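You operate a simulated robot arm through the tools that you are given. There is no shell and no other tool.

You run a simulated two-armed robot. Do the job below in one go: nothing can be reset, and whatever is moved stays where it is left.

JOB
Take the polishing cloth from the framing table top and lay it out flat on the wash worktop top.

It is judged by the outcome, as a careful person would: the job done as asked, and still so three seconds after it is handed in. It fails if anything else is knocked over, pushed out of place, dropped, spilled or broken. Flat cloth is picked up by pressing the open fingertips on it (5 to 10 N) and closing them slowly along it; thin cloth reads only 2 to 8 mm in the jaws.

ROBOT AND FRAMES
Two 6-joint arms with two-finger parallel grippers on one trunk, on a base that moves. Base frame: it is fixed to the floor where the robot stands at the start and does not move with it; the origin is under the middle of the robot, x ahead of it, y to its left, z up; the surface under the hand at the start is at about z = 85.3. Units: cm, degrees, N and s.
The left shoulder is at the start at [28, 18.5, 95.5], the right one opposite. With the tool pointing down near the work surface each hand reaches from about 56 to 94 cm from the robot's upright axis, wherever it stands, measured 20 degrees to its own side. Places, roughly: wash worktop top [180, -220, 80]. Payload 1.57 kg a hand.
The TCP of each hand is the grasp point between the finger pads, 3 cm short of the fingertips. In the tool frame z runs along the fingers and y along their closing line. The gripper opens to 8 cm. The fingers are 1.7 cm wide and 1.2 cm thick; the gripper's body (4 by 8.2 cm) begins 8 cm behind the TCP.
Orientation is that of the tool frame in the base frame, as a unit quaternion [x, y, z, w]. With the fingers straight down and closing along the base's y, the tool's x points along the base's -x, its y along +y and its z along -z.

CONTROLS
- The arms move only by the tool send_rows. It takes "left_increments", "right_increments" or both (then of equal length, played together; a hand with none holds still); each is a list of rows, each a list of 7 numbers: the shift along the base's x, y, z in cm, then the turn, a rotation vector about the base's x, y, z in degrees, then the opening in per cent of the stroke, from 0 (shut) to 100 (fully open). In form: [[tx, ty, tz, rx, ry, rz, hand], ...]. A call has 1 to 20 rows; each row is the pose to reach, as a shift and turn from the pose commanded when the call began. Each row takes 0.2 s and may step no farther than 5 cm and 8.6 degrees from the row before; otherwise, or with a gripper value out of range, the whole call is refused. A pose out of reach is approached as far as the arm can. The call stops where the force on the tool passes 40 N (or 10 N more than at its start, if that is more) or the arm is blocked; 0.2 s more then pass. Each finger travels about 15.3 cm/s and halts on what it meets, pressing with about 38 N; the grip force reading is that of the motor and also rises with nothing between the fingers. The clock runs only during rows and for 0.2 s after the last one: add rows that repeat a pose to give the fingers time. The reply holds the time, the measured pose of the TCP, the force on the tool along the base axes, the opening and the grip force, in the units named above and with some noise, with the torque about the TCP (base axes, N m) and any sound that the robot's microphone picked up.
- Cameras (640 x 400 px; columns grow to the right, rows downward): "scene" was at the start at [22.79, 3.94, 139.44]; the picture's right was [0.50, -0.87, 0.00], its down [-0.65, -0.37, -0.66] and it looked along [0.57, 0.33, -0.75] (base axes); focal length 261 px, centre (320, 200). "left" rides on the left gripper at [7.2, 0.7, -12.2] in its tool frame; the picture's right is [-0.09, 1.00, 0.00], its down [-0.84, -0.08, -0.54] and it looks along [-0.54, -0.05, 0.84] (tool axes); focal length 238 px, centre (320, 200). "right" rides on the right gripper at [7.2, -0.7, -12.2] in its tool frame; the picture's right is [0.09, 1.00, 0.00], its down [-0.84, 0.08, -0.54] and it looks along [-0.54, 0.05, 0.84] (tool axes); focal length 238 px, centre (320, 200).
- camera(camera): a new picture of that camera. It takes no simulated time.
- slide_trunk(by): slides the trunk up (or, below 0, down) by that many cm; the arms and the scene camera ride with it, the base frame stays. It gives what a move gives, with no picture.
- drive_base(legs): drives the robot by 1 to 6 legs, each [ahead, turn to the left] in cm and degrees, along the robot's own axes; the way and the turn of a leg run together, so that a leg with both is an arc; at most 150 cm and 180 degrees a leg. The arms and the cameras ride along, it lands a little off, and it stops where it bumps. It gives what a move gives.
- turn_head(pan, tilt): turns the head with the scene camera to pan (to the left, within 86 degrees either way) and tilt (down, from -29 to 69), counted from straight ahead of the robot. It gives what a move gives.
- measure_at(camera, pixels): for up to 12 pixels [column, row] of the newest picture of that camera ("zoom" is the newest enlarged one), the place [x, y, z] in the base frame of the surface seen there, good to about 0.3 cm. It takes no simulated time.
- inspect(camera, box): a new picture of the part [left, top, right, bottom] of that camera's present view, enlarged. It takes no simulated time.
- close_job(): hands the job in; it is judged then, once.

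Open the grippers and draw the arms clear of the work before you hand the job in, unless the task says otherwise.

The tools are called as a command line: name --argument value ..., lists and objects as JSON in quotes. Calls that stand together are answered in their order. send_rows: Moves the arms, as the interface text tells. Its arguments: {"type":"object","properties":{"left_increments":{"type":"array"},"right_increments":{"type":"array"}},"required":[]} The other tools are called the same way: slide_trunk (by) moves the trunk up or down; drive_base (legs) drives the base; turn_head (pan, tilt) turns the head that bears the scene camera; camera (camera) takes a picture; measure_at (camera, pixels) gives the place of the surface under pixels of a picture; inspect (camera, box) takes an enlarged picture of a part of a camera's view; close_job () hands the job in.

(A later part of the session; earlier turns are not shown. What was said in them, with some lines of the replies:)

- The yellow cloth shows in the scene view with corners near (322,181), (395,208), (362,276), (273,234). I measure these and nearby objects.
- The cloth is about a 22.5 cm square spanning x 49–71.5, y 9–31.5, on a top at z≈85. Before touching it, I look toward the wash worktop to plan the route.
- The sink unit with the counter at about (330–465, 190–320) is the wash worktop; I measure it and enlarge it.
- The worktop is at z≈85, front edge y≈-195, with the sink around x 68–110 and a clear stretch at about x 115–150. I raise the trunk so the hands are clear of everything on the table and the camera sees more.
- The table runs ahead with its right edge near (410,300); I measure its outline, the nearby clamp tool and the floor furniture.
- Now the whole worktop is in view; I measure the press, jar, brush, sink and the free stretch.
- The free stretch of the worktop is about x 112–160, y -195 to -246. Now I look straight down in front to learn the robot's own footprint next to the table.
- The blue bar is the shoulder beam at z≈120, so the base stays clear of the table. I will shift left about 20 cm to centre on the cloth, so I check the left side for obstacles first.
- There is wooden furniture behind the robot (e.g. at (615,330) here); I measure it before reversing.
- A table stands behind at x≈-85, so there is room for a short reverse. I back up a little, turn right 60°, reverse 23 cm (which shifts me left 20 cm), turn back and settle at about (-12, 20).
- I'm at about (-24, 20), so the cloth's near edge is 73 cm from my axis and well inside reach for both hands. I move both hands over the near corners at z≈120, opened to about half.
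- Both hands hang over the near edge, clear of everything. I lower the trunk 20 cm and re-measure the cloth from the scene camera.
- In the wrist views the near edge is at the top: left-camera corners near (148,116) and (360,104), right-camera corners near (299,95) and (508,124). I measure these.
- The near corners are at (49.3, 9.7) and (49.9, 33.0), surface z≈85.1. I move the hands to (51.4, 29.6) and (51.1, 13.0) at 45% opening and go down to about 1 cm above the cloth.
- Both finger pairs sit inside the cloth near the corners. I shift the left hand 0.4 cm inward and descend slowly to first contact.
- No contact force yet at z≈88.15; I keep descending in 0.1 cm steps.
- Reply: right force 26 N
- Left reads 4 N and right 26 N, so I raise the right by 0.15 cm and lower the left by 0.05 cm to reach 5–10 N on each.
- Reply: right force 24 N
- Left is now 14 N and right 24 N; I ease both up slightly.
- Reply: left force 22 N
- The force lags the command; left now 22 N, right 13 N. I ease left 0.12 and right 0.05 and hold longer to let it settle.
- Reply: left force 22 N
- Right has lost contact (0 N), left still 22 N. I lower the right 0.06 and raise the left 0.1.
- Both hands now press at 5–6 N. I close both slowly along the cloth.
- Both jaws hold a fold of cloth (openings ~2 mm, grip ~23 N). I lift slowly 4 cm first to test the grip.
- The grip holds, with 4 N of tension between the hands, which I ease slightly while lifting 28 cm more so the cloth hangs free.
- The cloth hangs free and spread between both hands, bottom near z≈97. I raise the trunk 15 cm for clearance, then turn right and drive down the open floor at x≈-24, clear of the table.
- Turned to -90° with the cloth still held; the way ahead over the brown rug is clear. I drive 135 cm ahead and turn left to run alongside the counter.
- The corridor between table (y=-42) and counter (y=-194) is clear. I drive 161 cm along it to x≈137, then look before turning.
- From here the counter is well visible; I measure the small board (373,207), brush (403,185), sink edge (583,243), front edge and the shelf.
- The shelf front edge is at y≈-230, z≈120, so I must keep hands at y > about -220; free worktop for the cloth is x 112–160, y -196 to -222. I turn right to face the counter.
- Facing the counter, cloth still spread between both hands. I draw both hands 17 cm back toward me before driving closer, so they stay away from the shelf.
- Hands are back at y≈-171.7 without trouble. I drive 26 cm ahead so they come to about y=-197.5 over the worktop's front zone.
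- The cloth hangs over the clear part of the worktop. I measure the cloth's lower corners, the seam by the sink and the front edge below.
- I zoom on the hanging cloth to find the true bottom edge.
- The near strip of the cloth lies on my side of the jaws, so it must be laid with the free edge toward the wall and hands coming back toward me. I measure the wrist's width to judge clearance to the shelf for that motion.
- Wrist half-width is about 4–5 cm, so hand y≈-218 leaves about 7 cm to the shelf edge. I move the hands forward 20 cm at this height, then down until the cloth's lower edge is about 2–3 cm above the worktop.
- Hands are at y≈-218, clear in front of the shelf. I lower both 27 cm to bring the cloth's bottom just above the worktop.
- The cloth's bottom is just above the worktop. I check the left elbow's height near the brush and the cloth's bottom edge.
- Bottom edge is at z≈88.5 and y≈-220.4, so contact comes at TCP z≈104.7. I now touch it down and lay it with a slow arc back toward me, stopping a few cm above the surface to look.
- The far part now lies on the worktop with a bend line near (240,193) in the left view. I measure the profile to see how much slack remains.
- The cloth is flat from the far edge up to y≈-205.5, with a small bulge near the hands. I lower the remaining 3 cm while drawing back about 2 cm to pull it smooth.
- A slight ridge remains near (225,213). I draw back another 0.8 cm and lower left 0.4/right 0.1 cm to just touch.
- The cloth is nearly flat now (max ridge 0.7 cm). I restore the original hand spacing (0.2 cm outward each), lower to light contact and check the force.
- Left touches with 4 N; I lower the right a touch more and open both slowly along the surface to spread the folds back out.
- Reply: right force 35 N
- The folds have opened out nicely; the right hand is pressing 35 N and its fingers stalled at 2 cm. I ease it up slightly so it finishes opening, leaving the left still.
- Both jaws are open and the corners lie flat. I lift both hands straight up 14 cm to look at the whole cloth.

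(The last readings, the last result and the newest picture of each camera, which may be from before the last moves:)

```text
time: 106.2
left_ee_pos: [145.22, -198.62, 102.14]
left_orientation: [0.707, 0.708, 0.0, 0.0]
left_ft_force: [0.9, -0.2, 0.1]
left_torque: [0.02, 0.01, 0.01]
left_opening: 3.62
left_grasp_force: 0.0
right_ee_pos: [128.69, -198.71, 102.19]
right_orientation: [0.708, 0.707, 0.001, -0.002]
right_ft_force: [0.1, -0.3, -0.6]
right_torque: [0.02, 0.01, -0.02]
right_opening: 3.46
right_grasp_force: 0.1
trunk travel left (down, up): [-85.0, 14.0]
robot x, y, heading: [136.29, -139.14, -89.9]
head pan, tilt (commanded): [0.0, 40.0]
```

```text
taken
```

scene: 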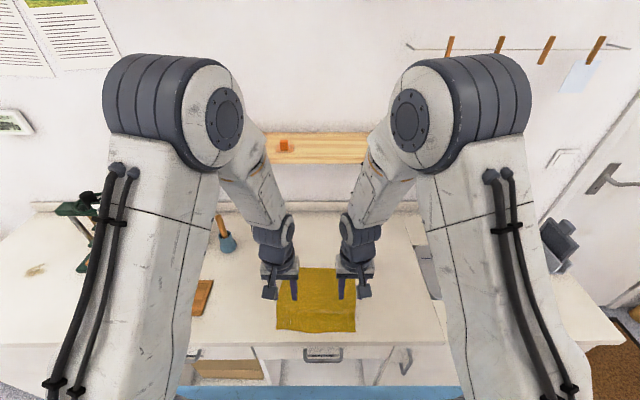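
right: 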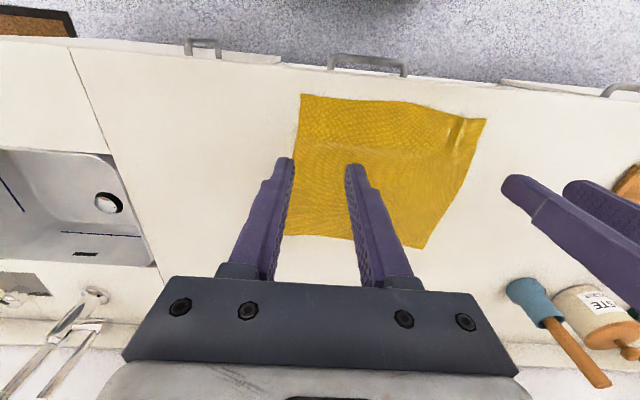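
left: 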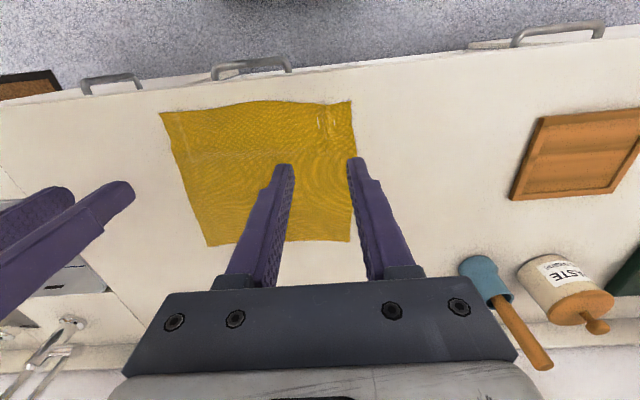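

The cloth lies spread on the worktop, with one small wrinkle near the left-near corner at (325,122). I zoom in and measure the heights and corners.

inspect --camera "left" --box '[140, 80, 380, 260]'

measure_at --camera "left" --pixels '[[162, 114], [350, 104], [325, 115], [322, 125], [318, 135], [335, 120], [310, 120], [240, 145], [210, 242], [349, 238], [250, 103], [200, 155]]'

inspect --camera "right" --box '[270, 70, 510, 260]'

measure_at --camera "right" --pixels '[[302, 97], [484, 120], [455, 125], [450, 135], [465, 130], [440, 130], [400, 150], [330, 150], [424, 246], [430, 200], [400, 103], [310, 200]]'

```text
2.22 times, centred on (260, 170) of left
```

zoom: 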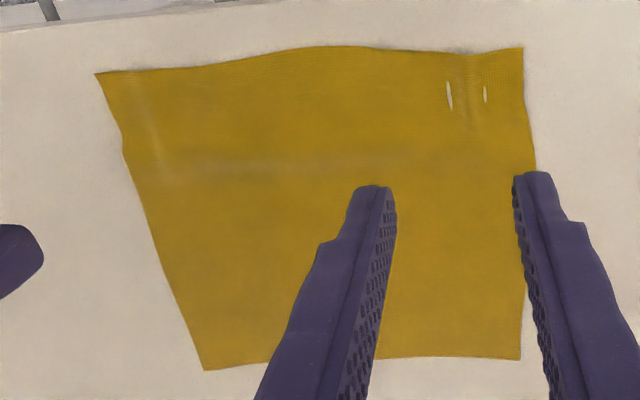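

```text
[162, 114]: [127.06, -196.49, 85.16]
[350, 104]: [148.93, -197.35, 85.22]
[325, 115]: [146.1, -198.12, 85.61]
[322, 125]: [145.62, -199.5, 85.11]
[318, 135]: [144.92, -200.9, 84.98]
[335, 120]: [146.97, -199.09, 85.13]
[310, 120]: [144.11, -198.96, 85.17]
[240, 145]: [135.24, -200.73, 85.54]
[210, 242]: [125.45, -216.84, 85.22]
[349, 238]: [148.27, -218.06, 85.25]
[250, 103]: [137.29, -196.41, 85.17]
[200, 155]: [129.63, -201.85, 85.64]
```

```text
2.11 times, centred on (390, 165) of right
```

zoom: 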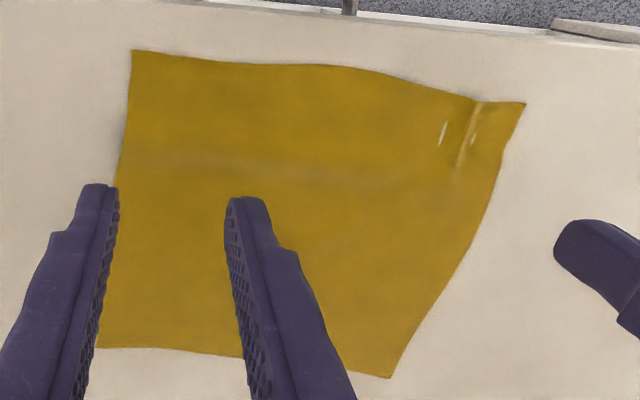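

```text
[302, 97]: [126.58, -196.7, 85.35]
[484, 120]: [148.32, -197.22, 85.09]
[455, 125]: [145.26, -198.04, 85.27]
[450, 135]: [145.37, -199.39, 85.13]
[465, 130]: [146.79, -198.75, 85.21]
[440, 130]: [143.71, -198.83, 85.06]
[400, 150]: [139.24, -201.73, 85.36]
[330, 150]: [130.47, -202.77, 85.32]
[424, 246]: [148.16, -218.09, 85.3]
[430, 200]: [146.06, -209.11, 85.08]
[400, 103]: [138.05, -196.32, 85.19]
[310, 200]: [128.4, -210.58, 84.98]
```

The cloth spans x 125.4–148.9, y -196.3 to -218.1, full size and flat to within about 4 mm, wholly on the worktop and clear of the other items. I raise the hands, open them fully and draw them back toward me.

send_rows --left_increments '[[0, 0, 2, 0, 0, 0, 55], [0, 0, 5, 0, 0, 0, 65], [0, 0, 8, 0, 0, 0, 75], [0, 0, 11, 0, 0, 0, 85], [0, 0, 14, 0, 0, 0, 100], [0, 0, 17, 0, 0, 0, 100], [0, 0, 20, 0, 0, 0, 100], [0, 0, 23, 0, 0, 0, 100], [0, 0, 25, 0, 0, 0, 100], [0, 0, 25, 0, 0, 0, 100]]' --right_increments '[[0, 0, 2, 0, 0, 0, 55], [0, 0, 5, 0, 0, 0, 65], [0, 0, 8, 0, 0, 0, 75], [0, 0, 11, 0, 0, 0, 85], [0, 0, 14, 0, 0, 0, 100], [0, 0, 17, 0, 0, 0, 100], [0, 0, 20, 0, 0, 0, 100], [0, 0, 23, 0, 0, 0, 100], [0, 0, 25, 0, 0, 0, 100], [0, 0, 25, 0, 0, 0, 100]]'

drive_base --legs '[[-25, 0]]'

turn_head --pan 0 --tilt 42

camera --camera "scene"

inspect --camera "scene" --box '[240, 150, 420, 290]'

```text
time: 108.4
left_ee_pos: [145.11, -198.69, 126.83]
left_orientation: [0.707, 0.707, 0.0, 0.0]
left_ft_force: [0.3, -0.7, 0.2]
left_torque: [0.0, 0.02, 0.03]
left_opening: 8.0
left_grasp_force: 0.0
right_ee_pos: [128.93, -198.85, 127.14]
right_orientation: [0.706, 0.708, 0.0, 0.001]
right_ft_force: [0.5, -0.1, -0.2]
right_torque: [0.0, -0.03, 0.01]
right_opening: 8.01
right_grasp_force: 0.1
trunk travel left (down, up): [-85.0, 14.0]
robot x, y, heading: [136.51, -139.79, -90.0]
head pan, tilt (commanded): [0.0, 40.0]
```

```text
time: 110.2
left_ee_pos: [144.97, -173.38, 126.91]
left_orientation: [0.707, 0.707, 0.0, 0.001]
left_ft_force: [-0.2, 0.1, -0.4]
left_torque: [-0.02, -0.03, 0.0]
left_opening: 7.99
left_grasp_force: 0.1
right_ee_pos: [128.82, -173.44, 127.16]
right_orientation: [0.707, 0.707, 0.0, 0.0]
right_ft_force: [0.2, -0.4, -0.5]
right_torque: [0.0, -0.03, 0.0]
right_opening: 8.0
right_grasp_force: 0.2
trunk travel left (down, up): [-85.0, 14.0]
robot x, y, heading: [136.4, -114.14, -90.0]
head pan, tilt (commanded): [0.0, 40.0]
```

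```text
time: 110.8
left_ee_pos: [145.0, -173.37, 126.91]
left_orientation: [0.707, 0.707, -0.001, 0.001]
left_ft_force: [0.7, 0.0, -0.1]
left_torque: [0.01, -0.04, -0.04]
left_opening: 7.99
left_grasp_force: 0.1
right_ee_pos: [128.75, -173.49, 127.08]
right_orientation: [0.707, 0.707, 0.0, -0.001]
right_ft_force: [0.0, 0.6, 0.2]
right_torque: [-0.01, 0.0, 0.04]
right_opening: 8.01
right_grasp_force: 0.0
trunk travel left (down, up): [-85.0, 14.0]
robot x, y, heading: [136.3, -114.11, -90.1]
head pan, tilt (commanded): [0.0, 42.0]
```

```text
taken
```

scene: 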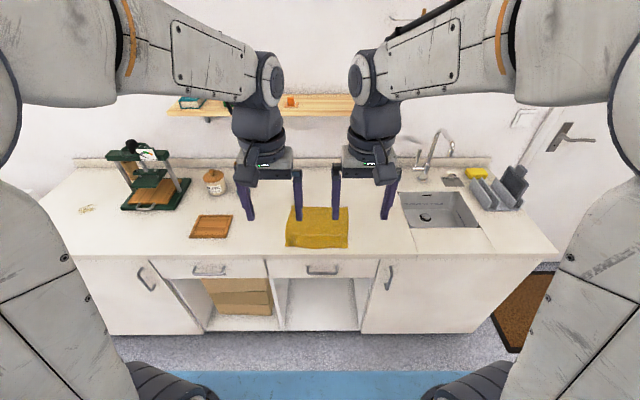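

```text
2.86 times, centred on (330, 220) of scene
```

zoom: 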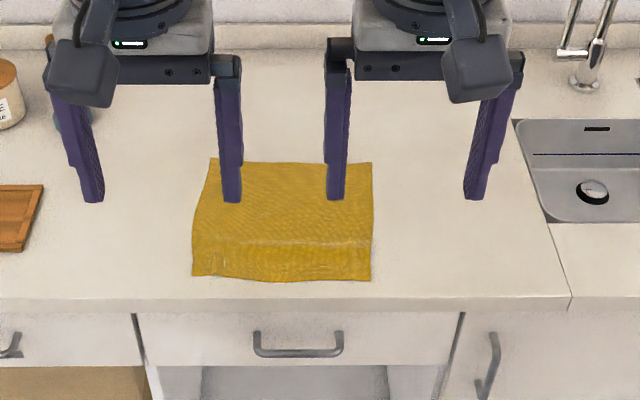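

All other items stand as before. A faint crosswise ridge shows at about (270,243) in the zoom; I measure its height.

measure_at --camera "zoom" --pixels '[[220, 238], [220, 245], [260, 240], [290, 243], [290, 238], [340, 240], [360, 243], [290, 260], [220, 262], [340, 262], [290, 220], [290, 200]]'

inspect --camera "scene" --box '[275, 195, 360, 260]'

```text
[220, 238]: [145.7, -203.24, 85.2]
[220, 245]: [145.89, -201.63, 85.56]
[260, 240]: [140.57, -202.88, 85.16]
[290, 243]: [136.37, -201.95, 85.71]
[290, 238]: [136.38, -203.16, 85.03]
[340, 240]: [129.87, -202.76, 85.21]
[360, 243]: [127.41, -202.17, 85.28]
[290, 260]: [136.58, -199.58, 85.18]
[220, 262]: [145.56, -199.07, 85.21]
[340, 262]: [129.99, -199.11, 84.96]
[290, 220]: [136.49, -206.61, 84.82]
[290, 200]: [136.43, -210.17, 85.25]
```

```text
6.15 times, centred on (318, 228) of scene
```

zoom: 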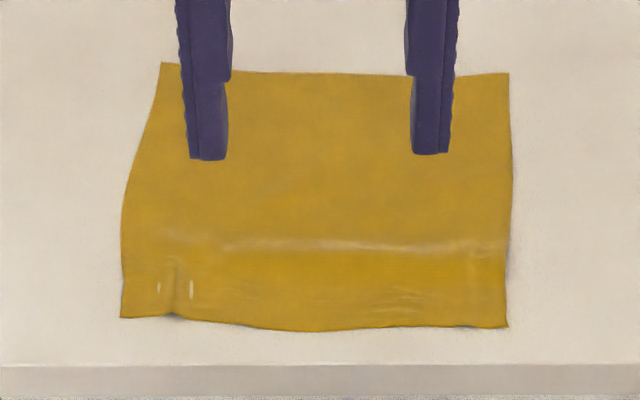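

The cloth lies unfolded at full size (about 22 × 20.5–21 cm) with only a ~5 mm ripple, wholly on the worktop. The hands are open and clear, and nothing else was touched, so I hand the job in.

close_job

```text
The job is handed in.
```

The polishing cloth is laid out flat on the wash worktop, and I have handed the job in; no verdict has come back yet.

- **Position:** the cloth lies wholly on the worktop, about 2.5 cm back from the front edge. It is clear of the sink and of the jar, brush, small board and press.
- **Flatness:** it is unfolded at about full size, roughly 22 by 21 cm. One crosswise ripple about 5 mm high remains near the front edge, and there is a smaller one at the front left corner. I left both rather than risk dragging the cloth.
- **Everything else:** the other items on the worktop stood where they were in the last picture. I touched nothing on the framing table except the cloth, and no bumps were reported.

Both grippers are open, and the arms are drawn back clear of the worktop.
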